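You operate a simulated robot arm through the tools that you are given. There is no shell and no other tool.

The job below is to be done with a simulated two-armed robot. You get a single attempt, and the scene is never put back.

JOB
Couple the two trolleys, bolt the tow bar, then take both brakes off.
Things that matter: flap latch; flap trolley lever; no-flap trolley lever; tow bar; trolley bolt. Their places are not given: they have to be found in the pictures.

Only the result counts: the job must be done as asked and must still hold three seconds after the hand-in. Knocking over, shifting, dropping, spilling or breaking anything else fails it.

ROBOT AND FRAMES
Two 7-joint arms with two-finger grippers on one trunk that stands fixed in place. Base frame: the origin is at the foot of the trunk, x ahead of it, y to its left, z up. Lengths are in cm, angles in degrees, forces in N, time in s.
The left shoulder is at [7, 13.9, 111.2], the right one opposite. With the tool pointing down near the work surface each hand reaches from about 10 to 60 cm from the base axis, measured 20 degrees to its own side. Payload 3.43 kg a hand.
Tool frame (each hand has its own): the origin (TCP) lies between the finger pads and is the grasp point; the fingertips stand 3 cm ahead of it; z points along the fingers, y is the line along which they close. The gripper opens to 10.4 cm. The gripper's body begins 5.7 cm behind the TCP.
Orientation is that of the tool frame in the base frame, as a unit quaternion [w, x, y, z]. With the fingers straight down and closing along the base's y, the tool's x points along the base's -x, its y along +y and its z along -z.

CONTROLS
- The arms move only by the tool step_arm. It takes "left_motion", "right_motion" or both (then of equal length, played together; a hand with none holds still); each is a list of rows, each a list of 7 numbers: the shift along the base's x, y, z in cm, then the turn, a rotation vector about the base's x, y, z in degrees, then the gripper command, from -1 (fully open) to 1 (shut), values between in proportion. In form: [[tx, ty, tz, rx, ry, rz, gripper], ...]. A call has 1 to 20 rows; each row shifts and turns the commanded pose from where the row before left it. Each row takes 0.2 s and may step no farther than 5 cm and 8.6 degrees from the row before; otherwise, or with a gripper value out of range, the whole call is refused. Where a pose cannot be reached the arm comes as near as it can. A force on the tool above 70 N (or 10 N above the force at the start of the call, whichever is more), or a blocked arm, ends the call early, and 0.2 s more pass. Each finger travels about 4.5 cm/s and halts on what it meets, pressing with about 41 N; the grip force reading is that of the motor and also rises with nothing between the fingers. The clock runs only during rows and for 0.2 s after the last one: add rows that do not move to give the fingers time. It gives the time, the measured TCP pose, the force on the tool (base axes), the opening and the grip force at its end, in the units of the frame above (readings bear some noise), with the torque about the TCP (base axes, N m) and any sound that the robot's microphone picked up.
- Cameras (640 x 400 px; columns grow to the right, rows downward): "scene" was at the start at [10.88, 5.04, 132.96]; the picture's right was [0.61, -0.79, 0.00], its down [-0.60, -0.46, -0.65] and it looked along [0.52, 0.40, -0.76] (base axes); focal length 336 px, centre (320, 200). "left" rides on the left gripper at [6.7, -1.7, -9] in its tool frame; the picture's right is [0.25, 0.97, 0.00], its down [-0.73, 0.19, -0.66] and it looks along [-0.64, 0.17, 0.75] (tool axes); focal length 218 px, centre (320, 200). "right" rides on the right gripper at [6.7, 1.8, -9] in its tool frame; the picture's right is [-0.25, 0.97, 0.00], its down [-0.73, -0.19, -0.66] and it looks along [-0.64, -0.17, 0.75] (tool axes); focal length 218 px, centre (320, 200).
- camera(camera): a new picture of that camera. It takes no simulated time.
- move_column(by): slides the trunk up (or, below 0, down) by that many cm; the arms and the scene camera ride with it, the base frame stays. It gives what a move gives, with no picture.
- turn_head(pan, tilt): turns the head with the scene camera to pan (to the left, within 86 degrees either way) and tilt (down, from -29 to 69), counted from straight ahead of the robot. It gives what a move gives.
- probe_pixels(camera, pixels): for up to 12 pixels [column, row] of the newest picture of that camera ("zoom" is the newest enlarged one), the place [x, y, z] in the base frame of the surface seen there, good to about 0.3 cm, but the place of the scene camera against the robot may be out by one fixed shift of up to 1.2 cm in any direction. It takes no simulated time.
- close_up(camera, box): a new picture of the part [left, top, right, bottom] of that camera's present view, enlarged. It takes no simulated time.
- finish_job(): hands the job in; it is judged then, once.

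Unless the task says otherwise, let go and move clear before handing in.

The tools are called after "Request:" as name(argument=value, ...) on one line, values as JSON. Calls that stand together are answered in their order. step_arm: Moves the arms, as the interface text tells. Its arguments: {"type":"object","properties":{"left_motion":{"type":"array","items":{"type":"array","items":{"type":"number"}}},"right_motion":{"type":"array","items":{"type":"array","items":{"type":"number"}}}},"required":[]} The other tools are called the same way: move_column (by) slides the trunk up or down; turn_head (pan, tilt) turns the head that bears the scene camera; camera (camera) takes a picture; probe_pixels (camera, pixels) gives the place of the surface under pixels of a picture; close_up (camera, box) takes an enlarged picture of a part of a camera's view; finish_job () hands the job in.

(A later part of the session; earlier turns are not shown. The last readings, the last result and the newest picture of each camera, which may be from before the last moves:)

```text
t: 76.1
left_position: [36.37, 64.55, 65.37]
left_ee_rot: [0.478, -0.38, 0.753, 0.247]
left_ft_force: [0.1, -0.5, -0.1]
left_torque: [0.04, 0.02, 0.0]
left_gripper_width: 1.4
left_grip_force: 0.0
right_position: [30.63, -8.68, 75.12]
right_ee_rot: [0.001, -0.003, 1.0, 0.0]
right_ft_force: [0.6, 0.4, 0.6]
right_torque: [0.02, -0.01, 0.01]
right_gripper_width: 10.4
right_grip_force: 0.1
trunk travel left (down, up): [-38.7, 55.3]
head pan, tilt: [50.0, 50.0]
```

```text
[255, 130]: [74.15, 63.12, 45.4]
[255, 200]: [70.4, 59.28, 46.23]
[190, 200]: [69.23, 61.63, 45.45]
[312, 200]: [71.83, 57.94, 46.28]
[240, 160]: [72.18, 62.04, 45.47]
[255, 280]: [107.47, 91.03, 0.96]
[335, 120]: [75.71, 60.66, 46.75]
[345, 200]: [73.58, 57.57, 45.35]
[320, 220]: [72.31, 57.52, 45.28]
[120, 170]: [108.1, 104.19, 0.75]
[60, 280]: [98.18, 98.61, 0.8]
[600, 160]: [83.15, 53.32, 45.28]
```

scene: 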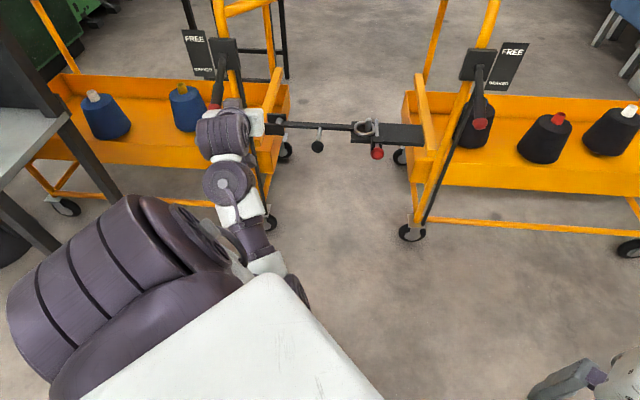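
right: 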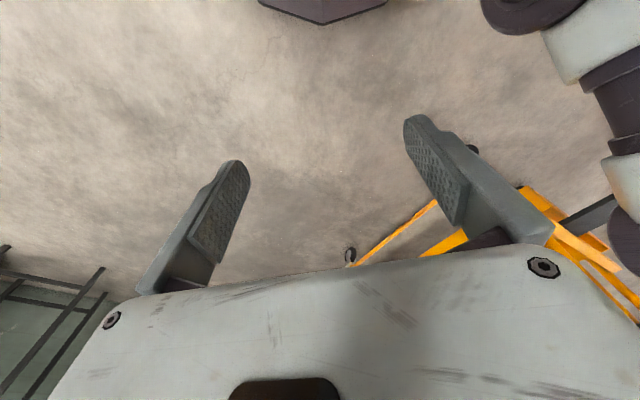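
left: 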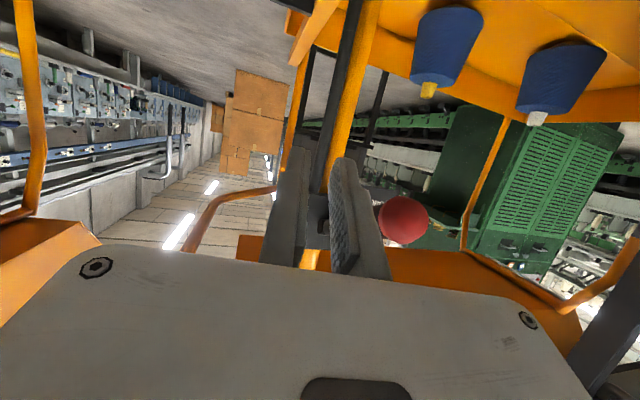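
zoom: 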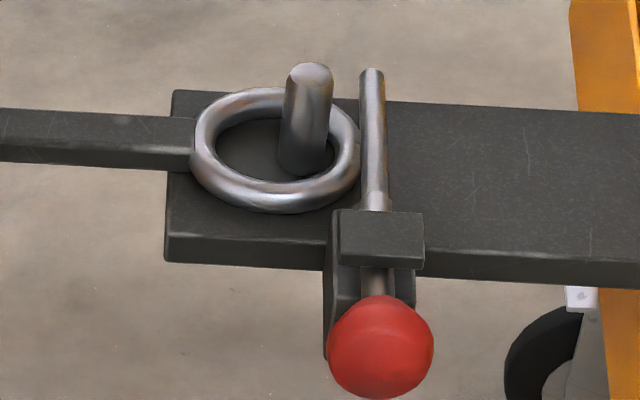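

The bolt is still beside/over the ring edge; I'll nudge the trolley back once its brake is off. Now locating the lever again from the left camera.

Request:
probe_pixels(camera="left", pixels=[[402, 220], [390, 205], [415, 235], [372, 208], [320, 207], [317, 225]])

Request:
close_up(camera="left", box=[280, 130, 460, 270])

```text
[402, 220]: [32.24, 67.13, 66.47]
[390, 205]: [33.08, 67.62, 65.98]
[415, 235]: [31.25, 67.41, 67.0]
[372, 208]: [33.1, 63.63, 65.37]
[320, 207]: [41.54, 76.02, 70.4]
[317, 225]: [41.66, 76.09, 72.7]
```

```text
2.86 times, centred on (370, 200) of left
```

zoom: 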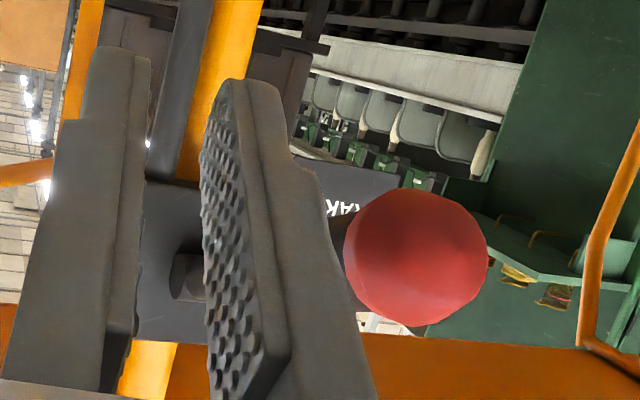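

The lever is back at BRAKED, end at about (32.3,67.2,66.5). I'll go lower, slide left fully beneath its end, then lift with the two fingers as a groove.

Request:
step_arm(left_motion=[[0, 0, -1.7, 0, 0, 0, 0.73], [0, 0, -1.7, 0, 0, 0, 0.73], [-1.6, 0.72, 0, 0, 0, 0, 0.73], [-1.6, 0.72, 0, 0, 0, 0, 0.73], [-1.6, 0.72, 0, 0, 0, 0, 0.73]])

Request:
camera(camera="left")

Request:
close_up(camera="scene", box=[160, 20, 300, 160])

```text
t: 77.3
left_position: [31.36, 66.74, 62.1]
left_ee_rot: [0.477, -0.382, 0.752, 0.247]
left_ft_force: [0.5, 0.1, 0.3]
left_torque: [0.02, 0.0, -0.01]
left_gripper_width: 1.42
left_grip_force: 0.0
right_position: [30.69, -8.62, 75.14]
right_ee_rot: [0.0, -0.004, 1.0, 0.0]
right_ft_force: [0.1, 0.3, 0.1]
right_torque: [0.01, 0.0, 0.01]
right_gripper_width: 10.39
right_grip_force: 0.0
trunk travel left (down, up): [-38.7, 55.3]
head pan, tilt: [50.0, 50.0]
```

```text
taken
```

left: 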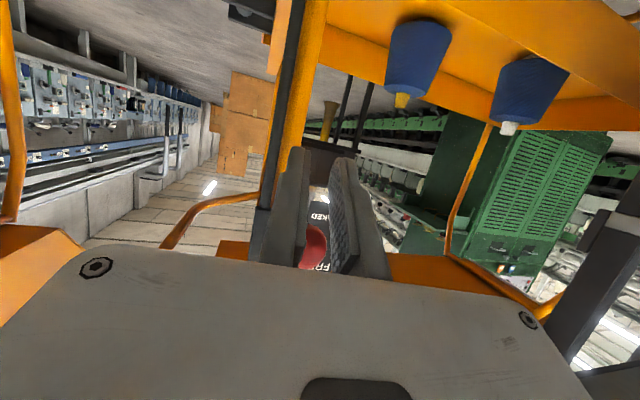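

```text
2.86 times, centred on (230, 90) of scene
```

zoom: 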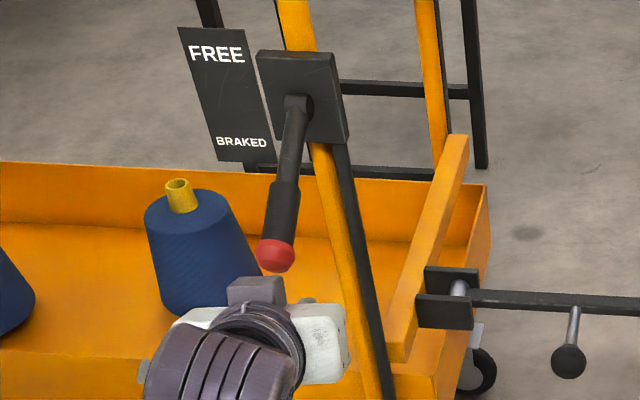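

The red cap shows centred in the gap between the fingers at (315,245). Lifting now.

Request:
step_arm(left_motion=[[0, 0, 0.8, 0, 0, 0, 0.73], [0, 0, 0.8, 0, 0, 0, 0.73], [-0.3, -0.3, 0.93, 0, 0, 0, 0.73], [-0.25, -0.25, 0.95, 0, 0, 0, 0.73], [-0.2, -0.2, 0.99, 0, 0, 0, 0.73]])

Request:
camera(camera="left")

Request:
close_up(camera="scene", box=[160, 20, 300, 160])

```text
t: 78.5
left_position: [30.51, 66.12, 66.53]
left_ee_rot: [0.476, -0.384, 0.751, 0.248]
left_ft_force: [-7.7, -3.7, -5.7]
left_torque: [-0.07, 0.01, 0.15]
left_gripper_width: 1.6
left_grip_force: 1.2
right_position: [30.76, -8.61, 75.19]
right_ee_rot: [0.001, -0.004, 1.0, 0.001]
right_ft_force: [-0.4, -0.7, 0.1]
right_torque: [0.0, -0.01, 0.04]
right_gripper_width: 10.41
right_grip_force: 0.1
trunk travel left (down, up): [-38.7, 55.3]
head pan, tilt: [50.0, 50.0]
```

```text
taken
```

left: 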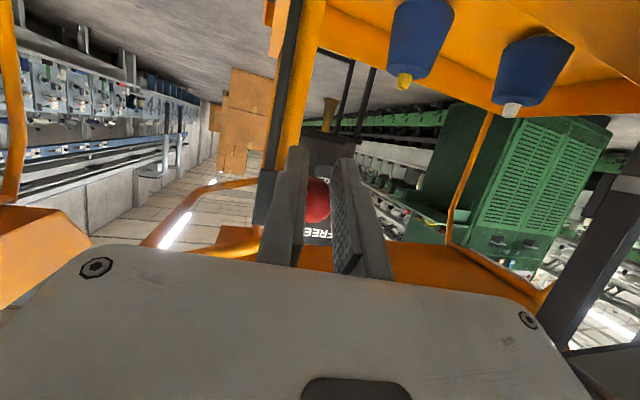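

```text
2.86 times, centred on (230, 90) of scene
```

zoom: 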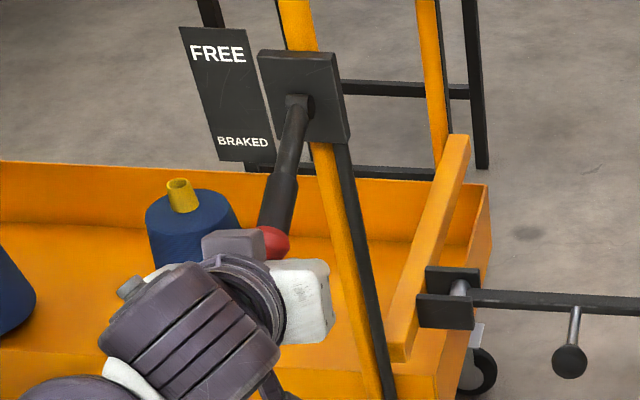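

The cap is wedging the fingers apart. I'll drop slightly, narrow the gap to 0.6 cm and lift again.

Request:
step_arm(left_motion=[[0.1, 0.1, -1.3, 0, 0, 0, 0.73], [0.2, 0.2, -1.3, 0, 0, 0, 0.8], [0.2, 0.2, -0.4, 0, 0, 0, 0.885], [0, 0, 0, 0, 0, 0, 0.885]])

Request:
camera(camera="left")

```text
t: 79.5
left_position: [31.14, 66.44, 63.58]
left_ee_rot: [0.478, -0.381, 0.752, 0.246]
left_ft_force: [0.2, 1.6, -0.1]
left_torque: [-0.03, 0.01, 0.01]
left_gripper_width: 0.6
left_grip_force: 0.0
right_position: [30.69, -8.62, 75.22]
right_ee_rot: [0.0, -0.003, 1.0, 0.0]
right_ft_force: [-0.8, 0.0, 0.1]
right_torque: [-0.01, -0.04, -0.01]
right_gripper_width: 10.42
right_grip_force: 0.0
trunk travel left (down, up): [-38.7, 55.3]
head pan, tilt: [50.0, 50.0]
```

```text
taken
```

left: 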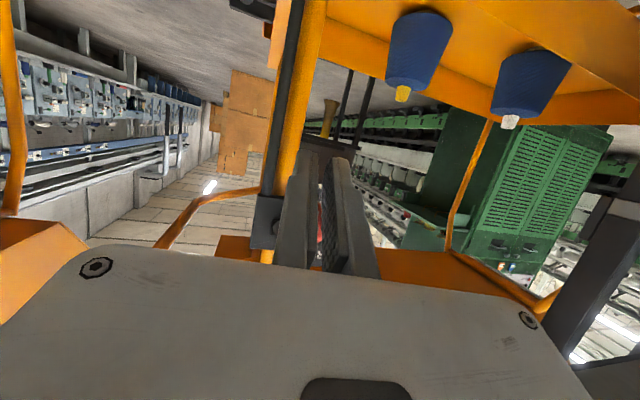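

Cap centred above the gap. Lifting along the arc.

Request:
step_arm(left_motion=[[0, 0, 0.6, 0, 0, 0, 0.885], [0, 0, 0.6, 0, 0, 0, 0.885], [-0.3, -0.3, 0.93, 0, 0, 0, 0.885], [-0.25, -0.25, 0.95, 0, 0, 0, 0.885], [-0.2, -0.2, 0.99, 0, 0, 0, 0.885]])

Request:
camera(camera="left")

Request:
close_up(camera="scene", box=[160, 20, 300, 160])

```text
t: 80.7
left_position: [30.53, 65.88, 67.86]
left_ee_rot: [0.478, -0.382, 0.751, 0.246]
left_ft_force: [0.0, -0.4, -1.1]
left_torque: [-0.03, 0.02, -0.01]
left_gripper_width: 0.62
left_grip_force: 0.7
right_position: [30.84, -8.78, 75.19]
right_ee_rot: [0.0, -0.003, 1.0, 0.0]
right_ft_force: [-0.5, 0.2, 0.5]
right_torque: [0.0, 0.02, -0.01]
right_gripper_width: 10.39
right_grip_force: 0.0
trunk travel left (down, up): [-38.7, 55.3]
head pan, tilt: [50.0, 50.0]
```

```text
taken
```

left: 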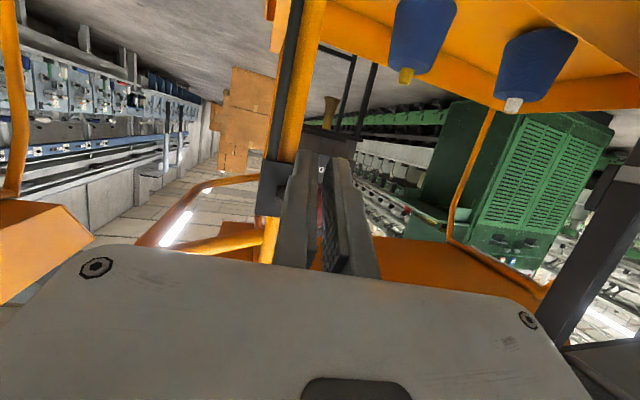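

```text
2.86 times, centred on (230, 90) of scene
```

zoom: 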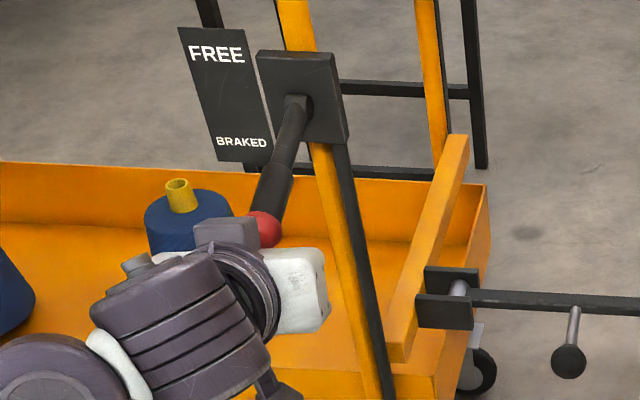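

The lever is rising with little force. Continuing the arc.

Request:
step_arm(left_motion=[[-0.14, -0.14, 1.0, 0, 0, 0, 0.885], [-0.08, -0.08, 1.01, 0, 0, 0, 0.885], [-0.03, -0.03, 1.02, 0, 0, 0, 0.885], [0.03, 0.03, 1.02, 0, 0, 0, 0.885]])

Request:
camera(camera="left")

Request:
close_up(camera="scene", box=[160, 20, 300, 160])

```text
t: 81.7
left_position: [30.11, 65.43, 71.77]
left_ee_rot: [0.477, -0.382, 0.752, 0.247]
left_ft_force: [-2.8, 0.2, -1.0]
left_torque: [0.02, 0.02, 0.02]
left_gripper_width: 0.62
left_grip_force: 0.2
right_position: [30.86, -8.56, 75.17]
right_ee_rot: [0.0, -0.004, 1.0, 0.0]
right_ft_force: [-0.1, 0.1, -0.4]
right_torque: [0.01, 0.02, -0.01]
right_gripper_width: 10.4
right_grip_force: 0.0
trunk travel left (down, up): [-38.7, 55.3]
head pan, tilt: [50.0, 50.0]
```

```text
taken
```

left: 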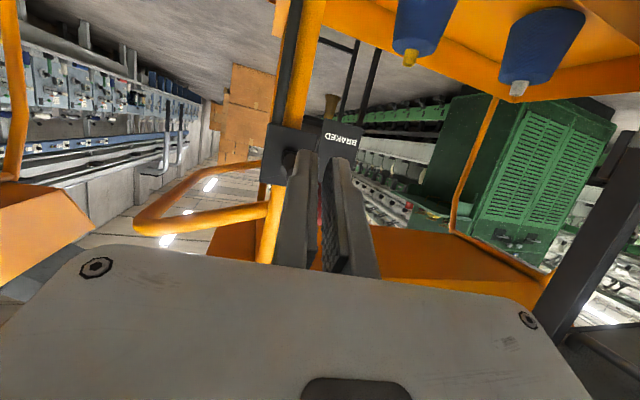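

```text
2.86 times, centred on (230, 90) of scene
```

zoom: 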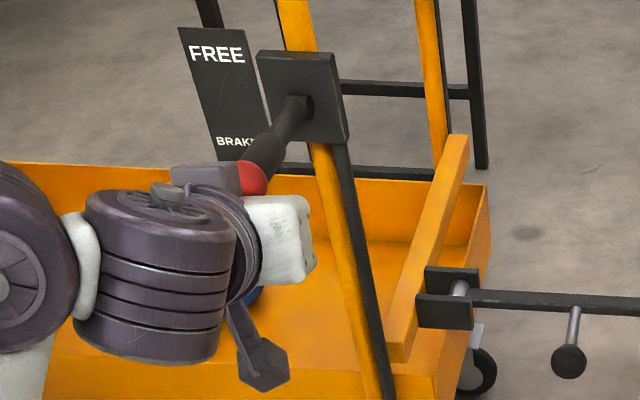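

Working well; the lever is about level. Continuing upward.

Request:
step_arm(left_motion=[[0.08, 0.08, 1.01, 0, 0, 0, 0.885], [0.14, 0.14, 1.0, 0, 0, 0, 0.885], [0.2, 0.2, 0.99, 0, 0, 0, 0.885], [0.25, 0.25, 0.95, 0, 0, 0, 0.885]])

Request:
camera(camera="left")

Request:
close_up(camera="scene", box=[160, 20, 300, 160])

```text
t: 82.7
left_position: [30.79, 66.03, 75.75]
left_ee_rot: [0.478, -0.381, 0.752, 0.246]
left_ft_force: [-0.2, 0.4, 0.0]
left_torque: [0.01, -0.01, 0.01]
left_gripper_width: 0.57
left_grip_force: 0.2
right_position: [30.71, -8.49, 75.25]
right_ee_rot: [0.0, -0.003, 1.0, 0.0]
right_ft_force: [0.2, 0.4, -0.3]
right_torque: [0.0, 0.01, 0.0]
right_gripper_width: 10.4
right_grip_force: 0.1
trunk travel left (down, up): [-38.7, 55.3]
head pan, tilt: [50.0, 50.0]
```

```text
taken
```

left: 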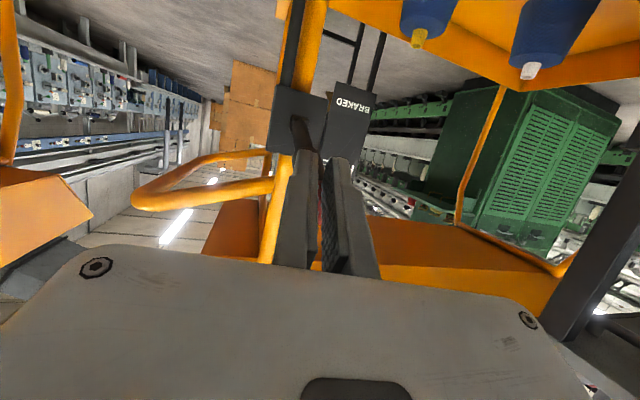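

```text
2.86 times, centred on (230, 90) of scene
```

zoom: 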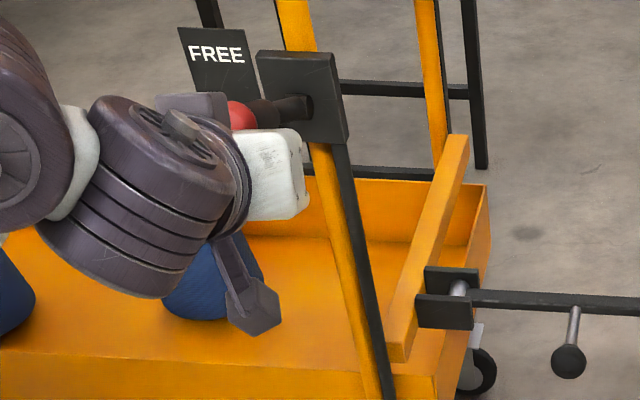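

The lever is now rising past level toward FREE. Continuing until it meets a stop.

Request:
step_arm(left_motion=[[0.3, 0.3, 0.93, 0, 0, 0, 0.885], [0.36, 0.35, 0.89, 0, 0, 0, 0.885], [0.4, 0.4, 0.85, 0, 0, 0, 0.885]])

Request:
camera(camera="left")

Request:
close_up(camera="scene", box=[160, 10, 300, 150])

```text
t: 83.5
left_position: [31.71, 67.27, 77.67]
left_ee_rot: [0.471, -0.382, 0.757, 0.245]
left_ft_force: [-20.9, -19.5, -36.4]
left_torque: [-0.57, 0.65, 0.82]
left_gripper_width: 0.67
left_grip_force: 0.5
right_position: [30.71, -8.35, 75.1]
right_ee_rot: [0.0, -0.003, 1.0, -0.002]
right_ft_force: [0.4, 0.0, -0.6]
right_torque: [0.01, 0.02, 0.0]
right_gripper_width: 10.39
right_grip_force: 0.1
trunk travel left (down, up): [-38.7, 55.3]
head pan, tilt: [50.0, 50.0]
```

```text
taken
```

left: 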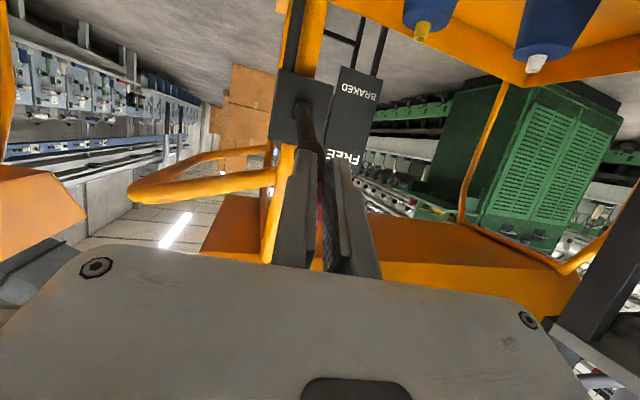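

```text
2.86 times, centred on (230, 80) of scene
```

zoom: 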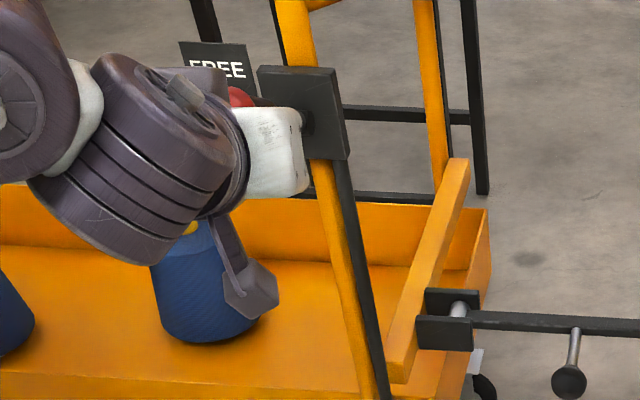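

A stop is met (about 46 N) with the lever at FREE. Backing the hand down a little to see if the lever stays.

Request:
step_arm(left_motion=[[-0.2, -0.2, -0.6, 0, 0, 0, 0.885], [-0.3, -0.3, -0.8, 0, 0, 0, 0.885], [-0.3, -0.3, -0.8, 0, 0, 0, 0.885], [0, 0, 0, 0, 0, 0, 0.885]])

Request:
camera(camera="left")

Request:
close_up(camera="scene", box=[160, 10, 300, 150])

```text
t: 84.5
left_position: [31.11, 66.32, 76.31]
left_ee_rot: [0.478, -0.383, 0.751, 0.247]
left_ft_force: [0.1, -0.2, -0.4]
left_torque: [0.0, 0.02, -0.03]
left_gripper_width: 0.58
left_grip_force: 0.1
right_position: [30.64, -8.72, 75.15]
right_ee_rot: [0.001, -0.003, 1.0, 0.0]
right_ft_force: [0.4, 0.5, 0.8]
right_torque: [0.0, 0.01, 0.0]
right_gripper_width: 10.39
right_grip_force: 0.0
trunk travel left (down, up): [-38.7, 55.3]
head pan, tilt: [50.0, 50.0]
```

```text
taken
```

left: 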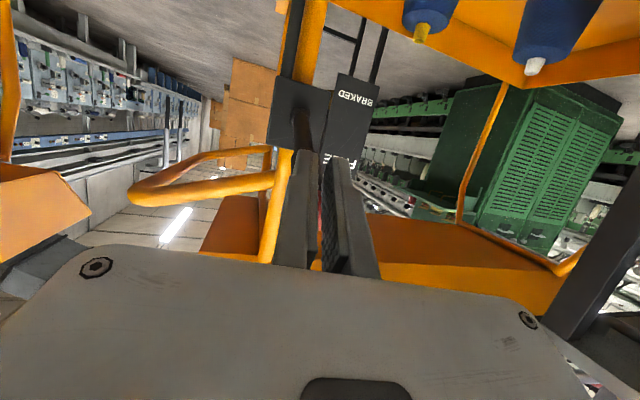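

```text
2.86 times, centred on (230, 80) of scene
```

zoom: 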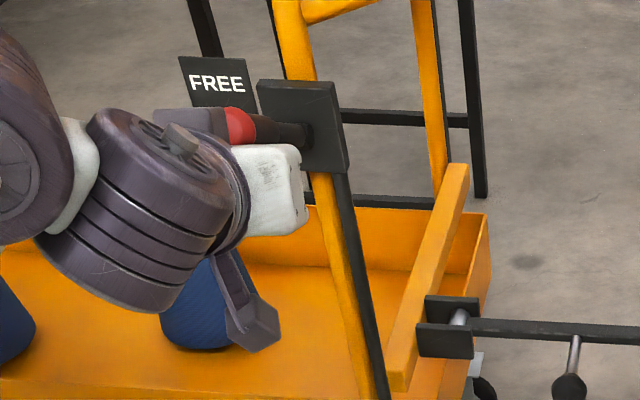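

Force is zero now. Lowering the hand further to see whether the lever stays put.

Request:
step_arm(left_motion=[[-0.3, -0.4, -1.2, 0, 0, 0, 0.885], [-0.3, -0.4, -1.2, 0, 0, 0, 0.885]])

Request:
camera(camera="left")

Request:
close_up(camera="scene", box=[160, 10, 300, 150])

```text
t: 85.1
left_position: [30.52, 65.66, 73.76]
left_ee_rot: [0.478, -0.382, 0.752, 0.246]
left_ft_force: [-0.1, 0.0, 0.4]
left_torque: [-0.01, -0.01, -0.01]
left_gripper_width: 0.6
left_grip_force: 0.2
right_position: [30.72, -8.51, 75.1]
right_ee_rot: [0.0, -0.003, 1.0, -0.001]
right_ft_force: [1.0, -0.3, 0.2]
right_torque: [0.01, 0.01, 0.03]
right_gripper_width: 10.41
right_grip_force: 0.0
trunk travel left (down, up): [-38.7, 55.3]
head pan, tilt: [50.0, 50.0]
```

```text
taken
```

left: 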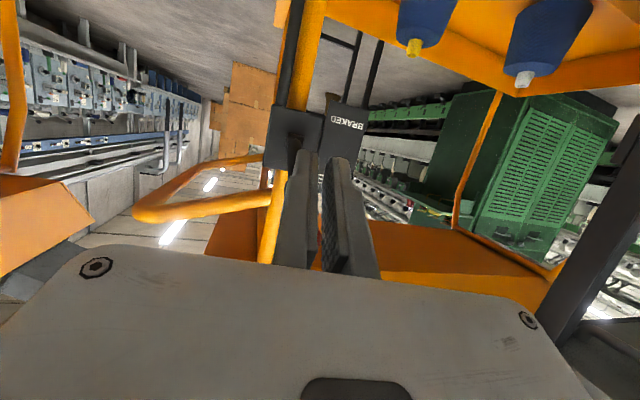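

```text
2.86 times, centred on (230, 80) of scene
```

zoom: 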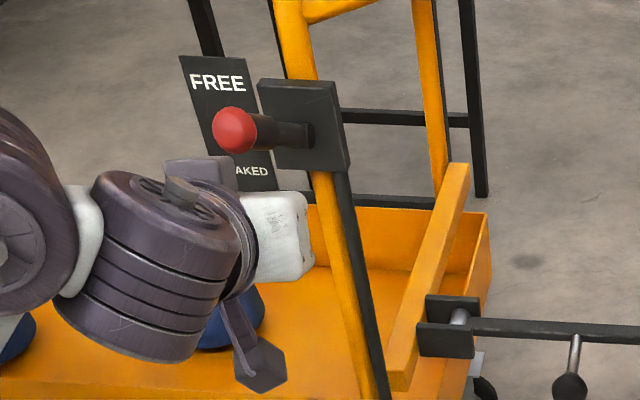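

The lever stays up near FREE, cap at (235,130). Probing its angle and backing the hand away.

Request:
probe_pixels(camera="zoom", pixels=[[235, 130], [265, 130], [295, 135], [218, 82], [250, 172]])

Request:
step_arm(left_motion=[[0, 0, -1.5, 0, 0, 0, 0.885], [1, -1.5, -1, 0, 0, 0, 0.885], [1.5, -2, 0, 0, 0, 0, 0.885], [1.5, -2, 0, 0, 0, 0, 0.885], [1.5, -2, 0, 0, 0, 0, 0.885], [1.5, -2, 0, 0, 0, 0, 0.885]])

Request:
camera(camera="scene")

Request:
camera(camera="left")

```text
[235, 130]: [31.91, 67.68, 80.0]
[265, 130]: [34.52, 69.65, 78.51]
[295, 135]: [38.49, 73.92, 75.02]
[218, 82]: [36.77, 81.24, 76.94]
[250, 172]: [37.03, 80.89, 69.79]
```

```text
t: 86.5
left_position: [36.47, 60.47, 70.95]
left_ee_rot: [0.478, -0.381, 0.752, 0.246]
left_ft_force: [-0.3, 0.1, -0.3]
left_torque: [0.05, -0.02, -0.03]
left_gripper_width: 0.62
left_grip_force: 0.0
left hand out of reach, approached as far as the arm can: row 4, 5, 6
right_position: [30.73, -8.58, 75.17]
right_ee_rot: [0.0, -0.004, 1.0, 0.0]
right_ft_force: [0.2, -0.6, 0.2]
right_torque: [0.02, -0.02, 0.01]
right_gripper_width: 10.39
right_grip_force: 0.1
trunk travel left (down, up): [-38.7, 55.3]
head pan, tilt: [50.0, 50.0]
```

```text
taken
```

scene: 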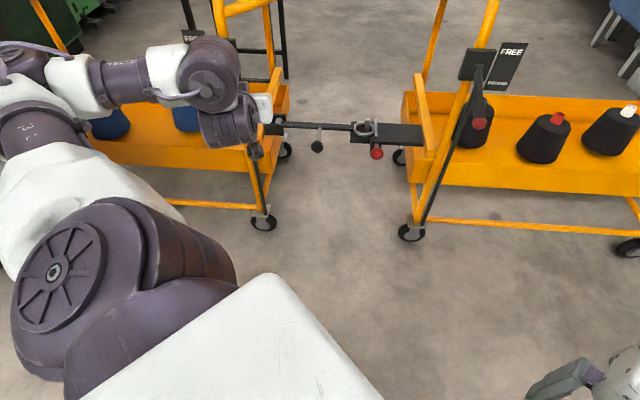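

```text
taken
```

left: 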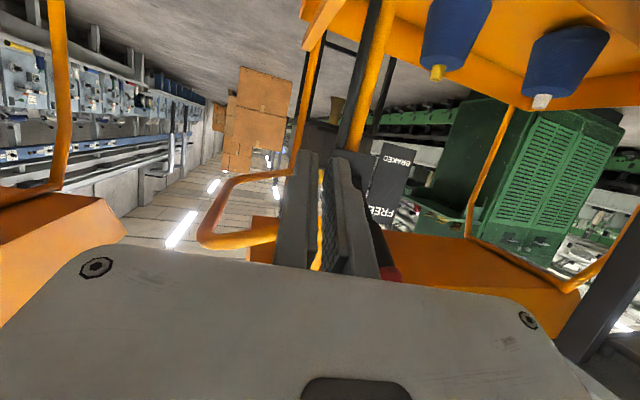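

The left lever holds at about +30° (FREE). Checking the ring and bolt now that this brake is off.

Request:
close_up(camera="scene", box=[330, 100, 410, 180])

Request:
close_up(camera="scene", box=[180, 20, 300, 140])

```text
5.00 times, centred on (370, 140) of scene
```

zoom: 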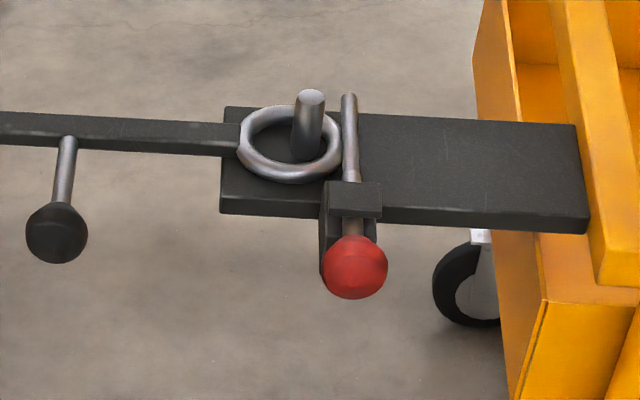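

```text
3.33 times, centred on (240, 80) of scene
```

zoom: 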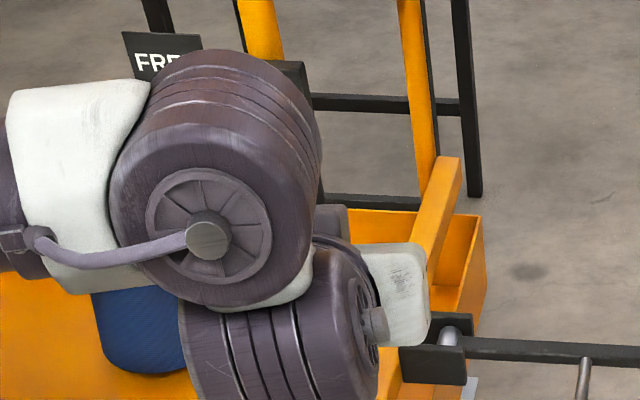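

The pin now touches the ring's right inside, so the left trolley sits about 1 cm too far left and the bolt barely overlaps the ring. With this brake off I'll gently push the bar's black knob toward the right trolley to recentre; first moving there.

Request:
step_arm(left_motion=[[2.2, 0.2, -1.5, 0, 0, 0, 1], [2.2, 0.2, -1.5, 0, 0, 0, 1], [2.2, 0.2, -1.5, 0, 0, 0, 1], [2.2, 0.2, -1.5, 0, 0, 0, 1], [2.2, 0.2, -1.5, 0, 0, 0, 1], [2.0, 0.3, -1.5, 0, 0, 0, 1]])

Request:
camera(camera="scene")

Request:
camera(camera="left")

```text
t: 87.9
left_position: [49.35, 61.84, 61.74]
left_ee_rot: [0.477, -0.381, 0.752, 0.246]
left_ft_force: [-0.2, 0.2, -0.6]
left_torque: [-0.01, -0.02, 0.0]
left_gripper_width: 0.01
left_grip_force: 34.7
right_position: [30.89, -8.61, 75.03]
right_ee_rot: [0.001, -0.003, 1.0, -0.001]
right_ft_force: [-1.0, 0.5, -0.1]
right_torque: [-0.01, 0.02, 0.01]
right_gripper_width: 10.39
right_grip_force: 0.1
trunk travel left (down, up): [-38.7, 55.3]
head pan, tilt: [50.0, 50.0]
```

```text
taken
```

scene: 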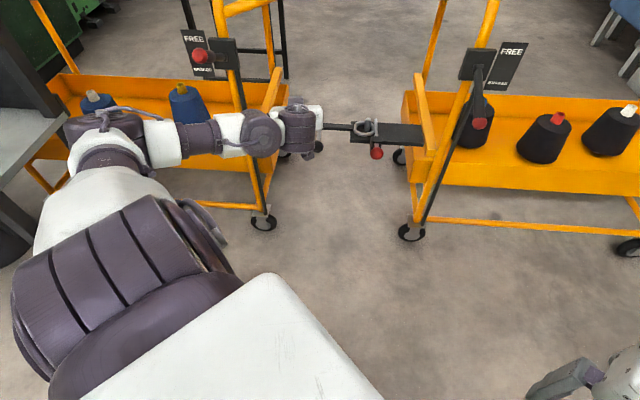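

```text
taken
```

left: 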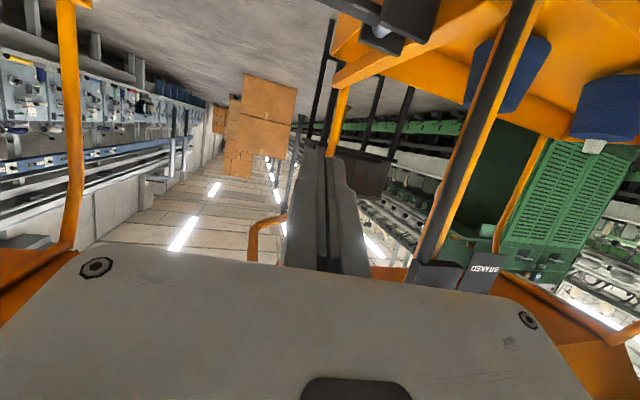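

The left lever is clearly up at FREE (200,55). Lowering the hand to the left of the black knob.

Request:
step_arm(left_motion=[[0.5, 0.5, -2.5, 0, 0, 0, 1], [0.5, 0.5, -2.5, 0, 0, 0, 1], [0.5, 0.5, -2.5, 0, 0, 0, 1], [0.5, 0.5, -2.5, 0, 0, 0, 1], [0.5, 0.5, -2.5, 0, 0, 0, 1]])

Request:
camera(camera="left")

Request:
close_up(camera="scene", box=[240, 80, 400, 200])

```text
t: 89.1
left_position: [52.02, 64.31, 49.01]
left_ee_rot: [0.476, -0.382, 0.752, 0.247]
left_ft_force: [0.1, 0.1, -0.3]
left_torque: [0.04, 0.0, -0.03]
left_gripper_width: 0.0
left_grip_force: 34.2
right_position: [30.8, -8.44, 75.1]
right_ee_rot: [0.0, -0.004, 1.0, -0.001]
right_ft_force: [-0.3, 0.1, -0.4]
right_torque: [0.05, 0.01, -0.03]
right_gripper_width: 10.37
right_grip_force: 0.1
trunk travel left (down, up): [-38.7, 55.3]
head pan, tilt: [50.0, 50.0]
```

```text
taken
```

left: 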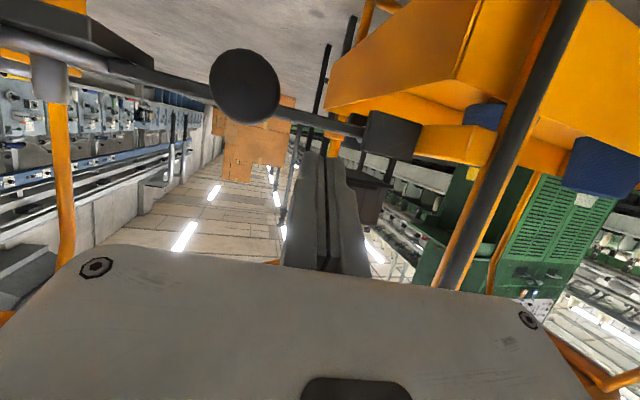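

```text
3.33 times, centred on (320, 140) of scene
```

zoom: 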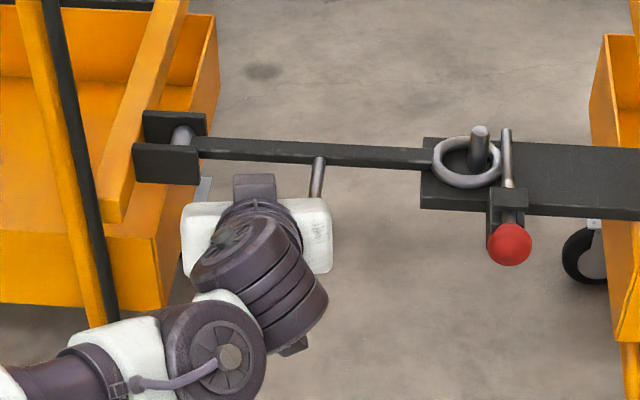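

Probing the black knob at (245,88) for the push.

Request:
probe_pixels(camera="left", pixels=[[245, 88], [270, 85], [245, 60], [318, 118], [375, 135]])

```text
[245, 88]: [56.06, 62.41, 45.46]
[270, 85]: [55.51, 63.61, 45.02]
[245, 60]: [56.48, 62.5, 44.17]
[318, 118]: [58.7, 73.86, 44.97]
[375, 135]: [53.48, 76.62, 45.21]
```

Knob centre about (57.4,63.7,45.1). Lowering beside it, then pushing slowly toward the right trolley.

Request:
step_arm(left_motion=[[0.75, 0.75, -1.6, 0, 0, 0, 1], [0.75, 0.75, -1.65, 0, 0, 0, 1], [0.35, -0.35, 0, 0, 0, 0, 1], [0.35, -0.35, 0, 0, 0, 0, 1], [0.2, -0.2, 0, 0, 0, 0, 1]])

Request:
camera(camera="left")

Request:
close_up(camera="scene", box=[330, 100, 410, 180])

```text
t: 90.3
left_position: [54.33, 65.01, 46.17]
left_ee_rot: [0.477, -0.382, 0.752, 0.246]
left_ft_force: [-1.1, -0.7, 0.0]
left_torque: [0.02, 0.02, 0.01]
left_gripper_width: 0.05
left_grip_force: 34.9
right_position: [30.68, -8.53, 75.22]
right_ee_rot: [0.0, -0.003, 1.0, 0.0]
right_ft_force: [0.1, -0.7, -0.2]
right_torque: [0.0, 0.04, -0.01]
right_gripper_width: 10.4
right_grip_force: 0.1
trunk travel left (down, up): [-38.7, 55.3]
head pan, tilt: [50.0, 50.0]
```

```text
taken
```

left: 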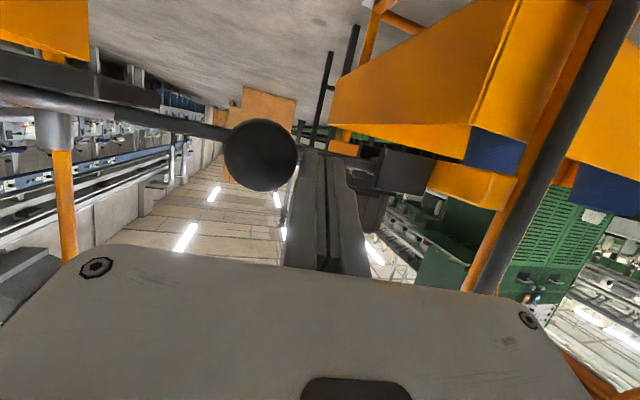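

```text
5.00 times, centred on (370, 140) of scene
```

zoom: 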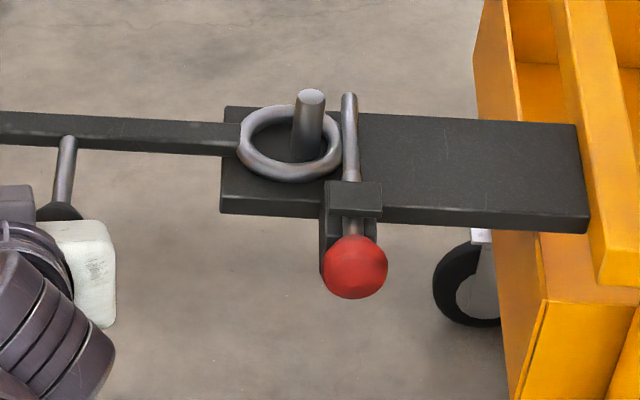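

About to touch. Pushing in 0.2 cm rows.

Request:
step_arm(left_motion=[[0.17, -0.17, 0, 0, 0, 0, 1], [0.17, -0.17, 0, 0, 0, 0, 1], [0.17, -0.17, 0, 0, 0, 0, 1], [0, 0, 0, 0, 0, 0, 1]])

Request:
close_up(camera="scene", box=[330, 100, 410, 180])

Request:
camera(camera="left")

```text
t: 91.3
left_position: [54.88, 64.33, 46.14]
left_ee_rot: [0.477, -0.381, 0.753, 0.246]
left_ft_force: [0.5, 0.0, -0.7]
left_torque: [-0.02, -0.01, 0.01]
left_gripper_width: 0.02
left_grip_force: 34.8
right_position: [30.74, -8.54, 75.17]
right_ee_rot: [0.0, -0.004, 1.0, 0.0]
right_ft_force: [-0.4, 0.4, -0.6]
right_torque: [0.02, 0.0, 0.0]
right_gripper_width: 10.39
right_grip_force: 0.0
trunk travel left (down, up): [-38.7, 55.3]
head pan, tilt: [50.0, 50.0]
```

```text
5.00 times, centred on (370, 140) of scene
```

zoom: 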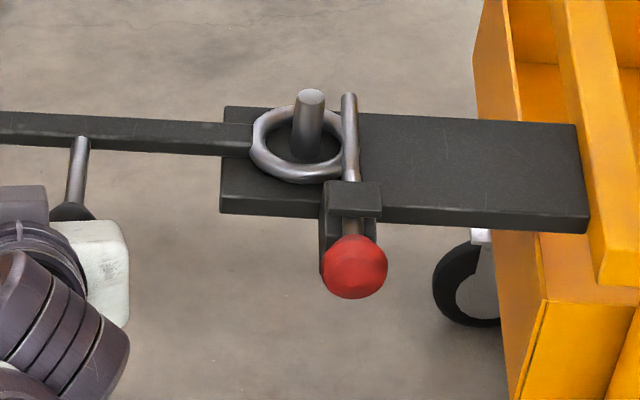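

```text
taken
```

left: 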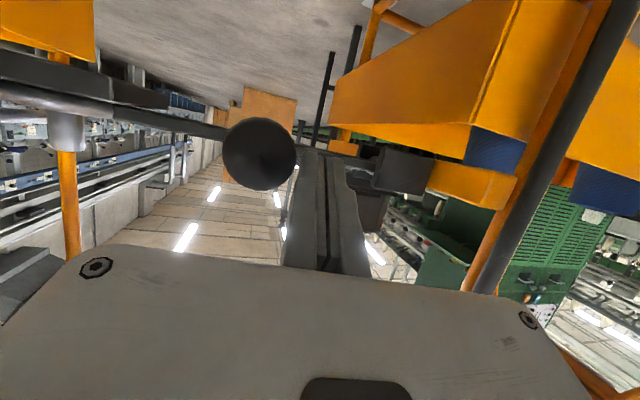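

The ring has recentred on the pin with the rod across its rim, at almost no force. Backing off left and then away.

Request:
step_arm(left_motion=[[-0.5, 0.5, 0, 0, 0, 0, 1], [-0.9, 0.9, 0, 0, 0, 0, 1], [-1, -1.4, 1, 0, 0, 0, 1], [-1, -1.4, 1.5, 0, 0, 0, 1], [-1, -1.4, 2, 0, 0, 0, 1], [-1, -1.4, 2, 0, 0, 0, 1], [-0.5, -1.4, 2, 0, 0, 0, 1], [-0.5, -1.4, 2, 0, 0, 0, 1]])

Request:
camera(camera="scene")

Request:
close_up(camera="scene", box=[330, 100, 410, 180])

```text
t: 93.1
left_position: [48.34, 57.3, 56.49]
left_ee_rot: [0.477, -0.382, 0.752, 0.248]
left_ft_force: [0.1, 0.6, -1.1]
left_torque: [0.01, 0.03, -0.01]
left_gripper_width: 0.04
left_grip_force: 35.1
right_position: [30.74, -8.61, 75.08]
right_ee_rot: [0.0, -0.004, 1.0, -0.001]
right_ft_force: [0.4, 0.3, -0.3]
right_torque: [-0.01, 0.01, 0.02]
right_gripper_width: 10.4
right_grip_force: 0.0
trunk travel left (down, up): [-38.7, 55.3]
head pan, tilt: [50.0, 50.0]
```

```text
taken
```

scene: 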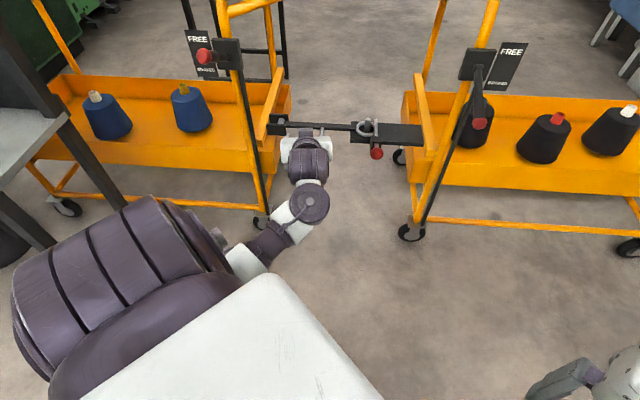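

```text
5.00 times, centred on (370, 140) of scene
```

zoom: 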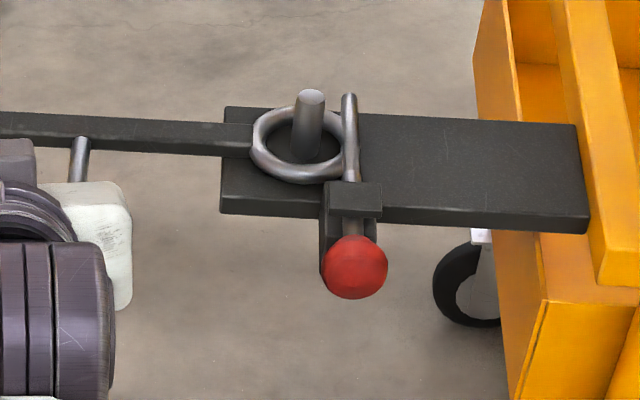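

Coupling and bolt look right. I'll park the left hand back at its earlier safe spot and bring the right arm toward the right lever, yawing and tilting it similarly.

Request:
step_arm(left_motion=[[-1.5, 0.2, 2.2, 0, 0, 0, 1], [-1.7, 0.3, 2.4, 0, 0, 0, 1], [-1.8, 0.5, 2.4, 0, 0, 0, 1], [-1.8, 0.5, 2.4, 0, 0, 0, 1], [-1.8, 0.5, 2.4, 0, 0, 0, 1], [-1.8, 0.5, 2.0, 0, 0, 0, 1], [-1.5, 0.4, 0.5, 0, 0, 0, 1]], right_motion=[[2.5, 1, 0, 0, 0, 0, -1], [2.5, 1, 0, 0, 0, 0, -1], [2.5, 1.2, 0, 0, 0, 8, -1], [2.5, 1.2, 0, 0, 0, 8, -1], [2.5, 1.2, 0, 0, 0, 8, -1], [2.5, 1.2, 0, 0, 0, 8, -1], [2.5, 1.2, 0, 0, 0, 8, -1]])

Request:
turn_head(pan=35, tilt=45)

Request:
camera(camera="scene")

Request:
camera(camera="right")

```text
t: 94.7
left_position: [36.41, 60.02, 70.85]
left_ee_rot: [0.478, -0.385, 0.751, 0.244]
left_ft_force: [-0.6, -0.3, 0.7]
left_torque: [-0.09, 0.11, 0.04]
left_gripper_width: 0.01
left_grip_force: 35.0
right_position: [38.45, 8.46, 79.08]
right_ee_rot: [0.007, -0.32, 0.947, 0.029]
right_ft_force: [-0.2, -0.7, 1.0]
right_torque: [0.02, -0.01, 0.03]
right_gripper_width: 10.4
right_grip_force: 0.1
right hand out of reach, approached as far as the arm can: row 4, 5, 6, 7
trunk travel left (down, up): [-38.7, 55.3]
head pan, tilt: [50.0, 50.0]
```

```text
t: 95.5
left_position: [36.29, 60.26, 70.6]
left_ee_rot: [0.474, -0.385, 0.753, 0.247]
left_ft_force: [0.5, 0.5, 0.3]
left_torque: [-0.01, 0.01, 0.0]
left_gripper_width: 0.0
left_grip_force: 34.6
right_position: [38.31, 8.59, 79.08]
right_ee_rot: [0.009, -0.323, 0.946, 0.028]
right_ft_force: [0.1, 0.0, 0.7]
right_torque: [-0.02, -0.02, -0.03]
right_gripper_width: 10.4
right_grip_force: 0.1
trunk travel left (down, up): [-38.7, 55.3]
head pan, tilt: [35.0, 45.0]
```

```text
taken
```

scene: 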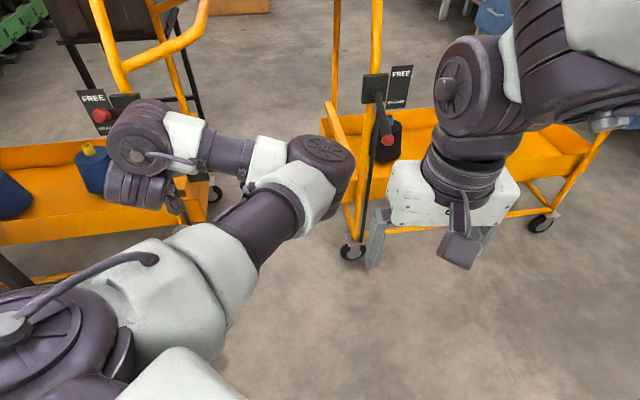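

```text
taken
```

right: 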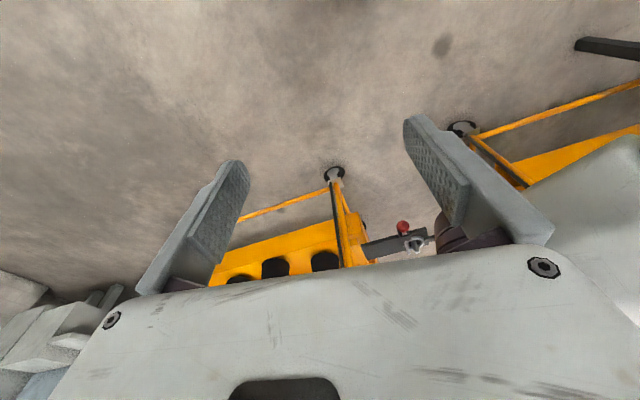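

The left elbow sticks out to the centre, close to the right hand. I'll pull the right hand back right and return the left arm to its tool-down pose to swing that elbow left.

Request:
step_arm(right_motion=[[-0.5, -3, 0, 0, 0, 0, -1], [-0.5, -3, 0, 0, 0, 0, -1], [-0.5, -3, 0, 0, 0, 0, -1], [-0.5, -3, 0, 0, 0, 0, -1]])

Request:
step_arm(left_motion=[[0, -2, 0.6, -6.6, 4.5, 0, 1], [0, -2, 0.6, -6.6, 4.5, 0, 1], [0, -2, 0.6, -6.6, 4.5, 0, 1], [0, -2, 0.6, -6.6, 4.5, 0, 1]])

Request:
camera(camera="scene")

```text
t: 96.5
left_position: [36.5, 60.18, 70.79]
left_ee_rot: [0.477, -0.382, 0.752, 0.247]
left_ft_force: [-1.1, 0.7, 0.0]
left_torque: [0.0, -0.02, -0.01]
left_gripper_width: 0.02
left_grip_force: 34.6
right_position: [32.96, 4.7, 78.99]
right_ee_rot: [0.003, -0.337, 0.941, 0.014]
right_ft_force: [0.2, -0.4, -0.7]
right_torque: [0.02, -0.01, 0.02]
right_gripper_width: 10.41
right_grip_force: 0.1
right hand out of reach, approached as far as the arm can: row 1, 2, 3, 4
trunk travel left (down, up): [-38.7, 55.3]
head pan, tilt: [35.0, 45.0]
```

```text
t: 97.5
left_position: [36.43, 52.07, 73.26]
left_ee_rot: [0.255, -0.437, 0.853, 0.125]
left_ft_force: [-0.4, -0.9, 0.3]
left_torque: [0.01, -0.01, 0.0]
left_gripper_width: 0.0
left_grip_force: 35.0
right_position: [32.86, 4.87, 79.16]
right_ee_rot: [0.005, -0.34, 0.94, 0.013]
right_ft_force: [-0.8, -0.6, 0.3]
right_torque: [0.02, -0.02, 0.02]
right_gripper_width: 10.41
right_grip_force: 0.1
trunk travel left (down, up): [-38.7, 55.3]
head pan, tilt: [35.0, 45.0]
```

```text
taken
```

scene: 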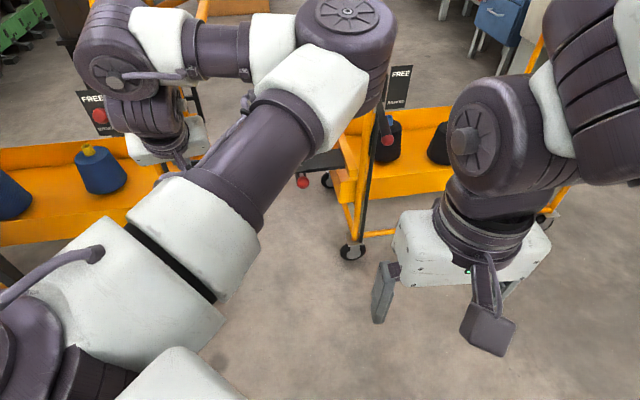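

Continuing the left arm's return: finishing the untilt and turning the yaw back.

Request:
step_arm(left_motion=[[0, -1.5, 0.4, -6.6, 4.5, 0, 1], [0, -1.5, 0.4, -6.6, 4.5, 0, 1], [0, -1.5, 0.4, -6.6, 4.5, 0, 1], [0, -1.5, 0, -3, 2, -6, 1], [0, -1.5, 0, 0, 0, -8, 1], [0, -1.5, 0, 0, 0, -8, 1]])

Request:
camera(camera="scene")

```text
t: 98.9
left_position: [38.03, 40.27, 78.69]
left_ee_rot: [0.05, -0.278, 0.959, 0.003]
left_ft_force: [0.8, -1.1, 0.1]
left_torque: [0.11, -0.02, 0.04]
left_gripper_width: 0.0
left_grip_force: 34.7
left hand out of reach, approached as far as the arm can: row 6
right_position: [32.75, 4.49, 79.22]
right_ee_rot: [0.007, -0.34, 0.94, 0.016]
right_ft_force: [0.3, -1.6, 0.7]
right_torque: [0.06, 0.0, 0.01]
right_gripper_width: 10.41
right_grip_force: 0.1
trunk travel left (down, up): [-38.7, 55.3]
head pan, tilt: [35.0, 45.0]
```

```text
taken
```

scene: 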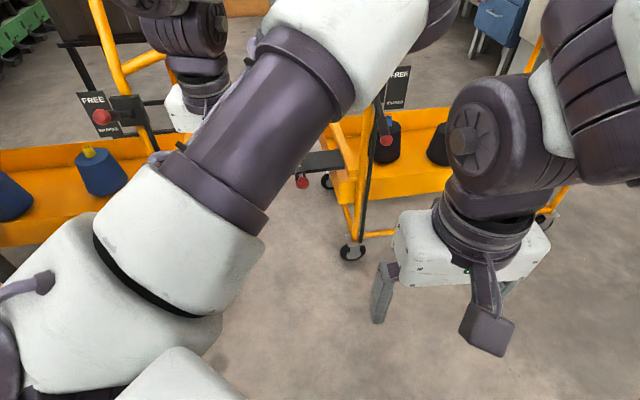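

The left elbow is now up high. Probing where it is, to see if the right arm has room.

Request:
turn_head(pan=35, tilt=20)

Request:
camera(camera="scene")

Request:
probe_pixels(camera="scene", pixels=[[420, 150], [440, 130], [340, 200], [300, 270], [490, 260], [560, 150], [450, 350]])

```text
t: 99.8
left_position: [38.0, 40.73, 78.25]
left_ee_rot: [0.05, -0.281, 0.958, 0.002]
left_ft_force: [0.6, -0.6, 0.3]
left_torque: [0.02, -0.02, 0.02]
left_gripper_width: 0.0
left_grip_force: 34.9
right_position: [32.87, 4.95, 79.17]
right_ee_rot: [0.005, -0.34, 0.94, 0.013]
right_ft_force: [-0.1, -0.2, 0.7]
right_torque: [-0.03, -0.01, 0.01]
right_gripper_width: 10.4
right_grip_force: 0.0
trunk travel left (down, up): [-38.7, 55.3]
head pan, tilt: [35.0, 20.0]
```

```text
taken
```

scene: 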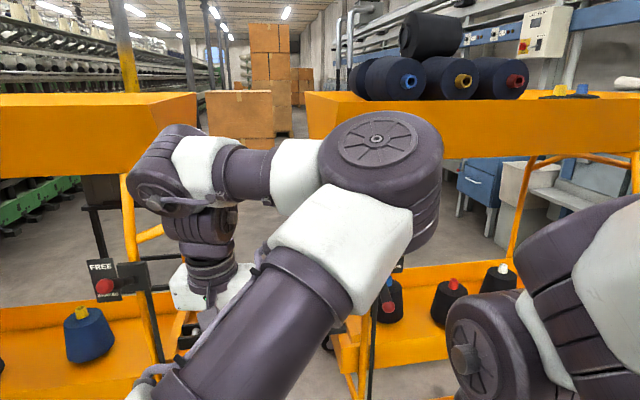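

```text
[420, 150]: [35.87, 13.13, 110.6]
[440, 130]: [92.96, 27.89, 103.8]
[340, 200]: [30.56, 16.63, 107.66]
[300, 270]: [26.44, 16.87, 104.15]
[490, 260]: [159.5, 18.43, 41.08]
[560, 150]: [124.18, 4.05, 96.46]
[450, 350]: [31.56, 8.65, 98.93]
```

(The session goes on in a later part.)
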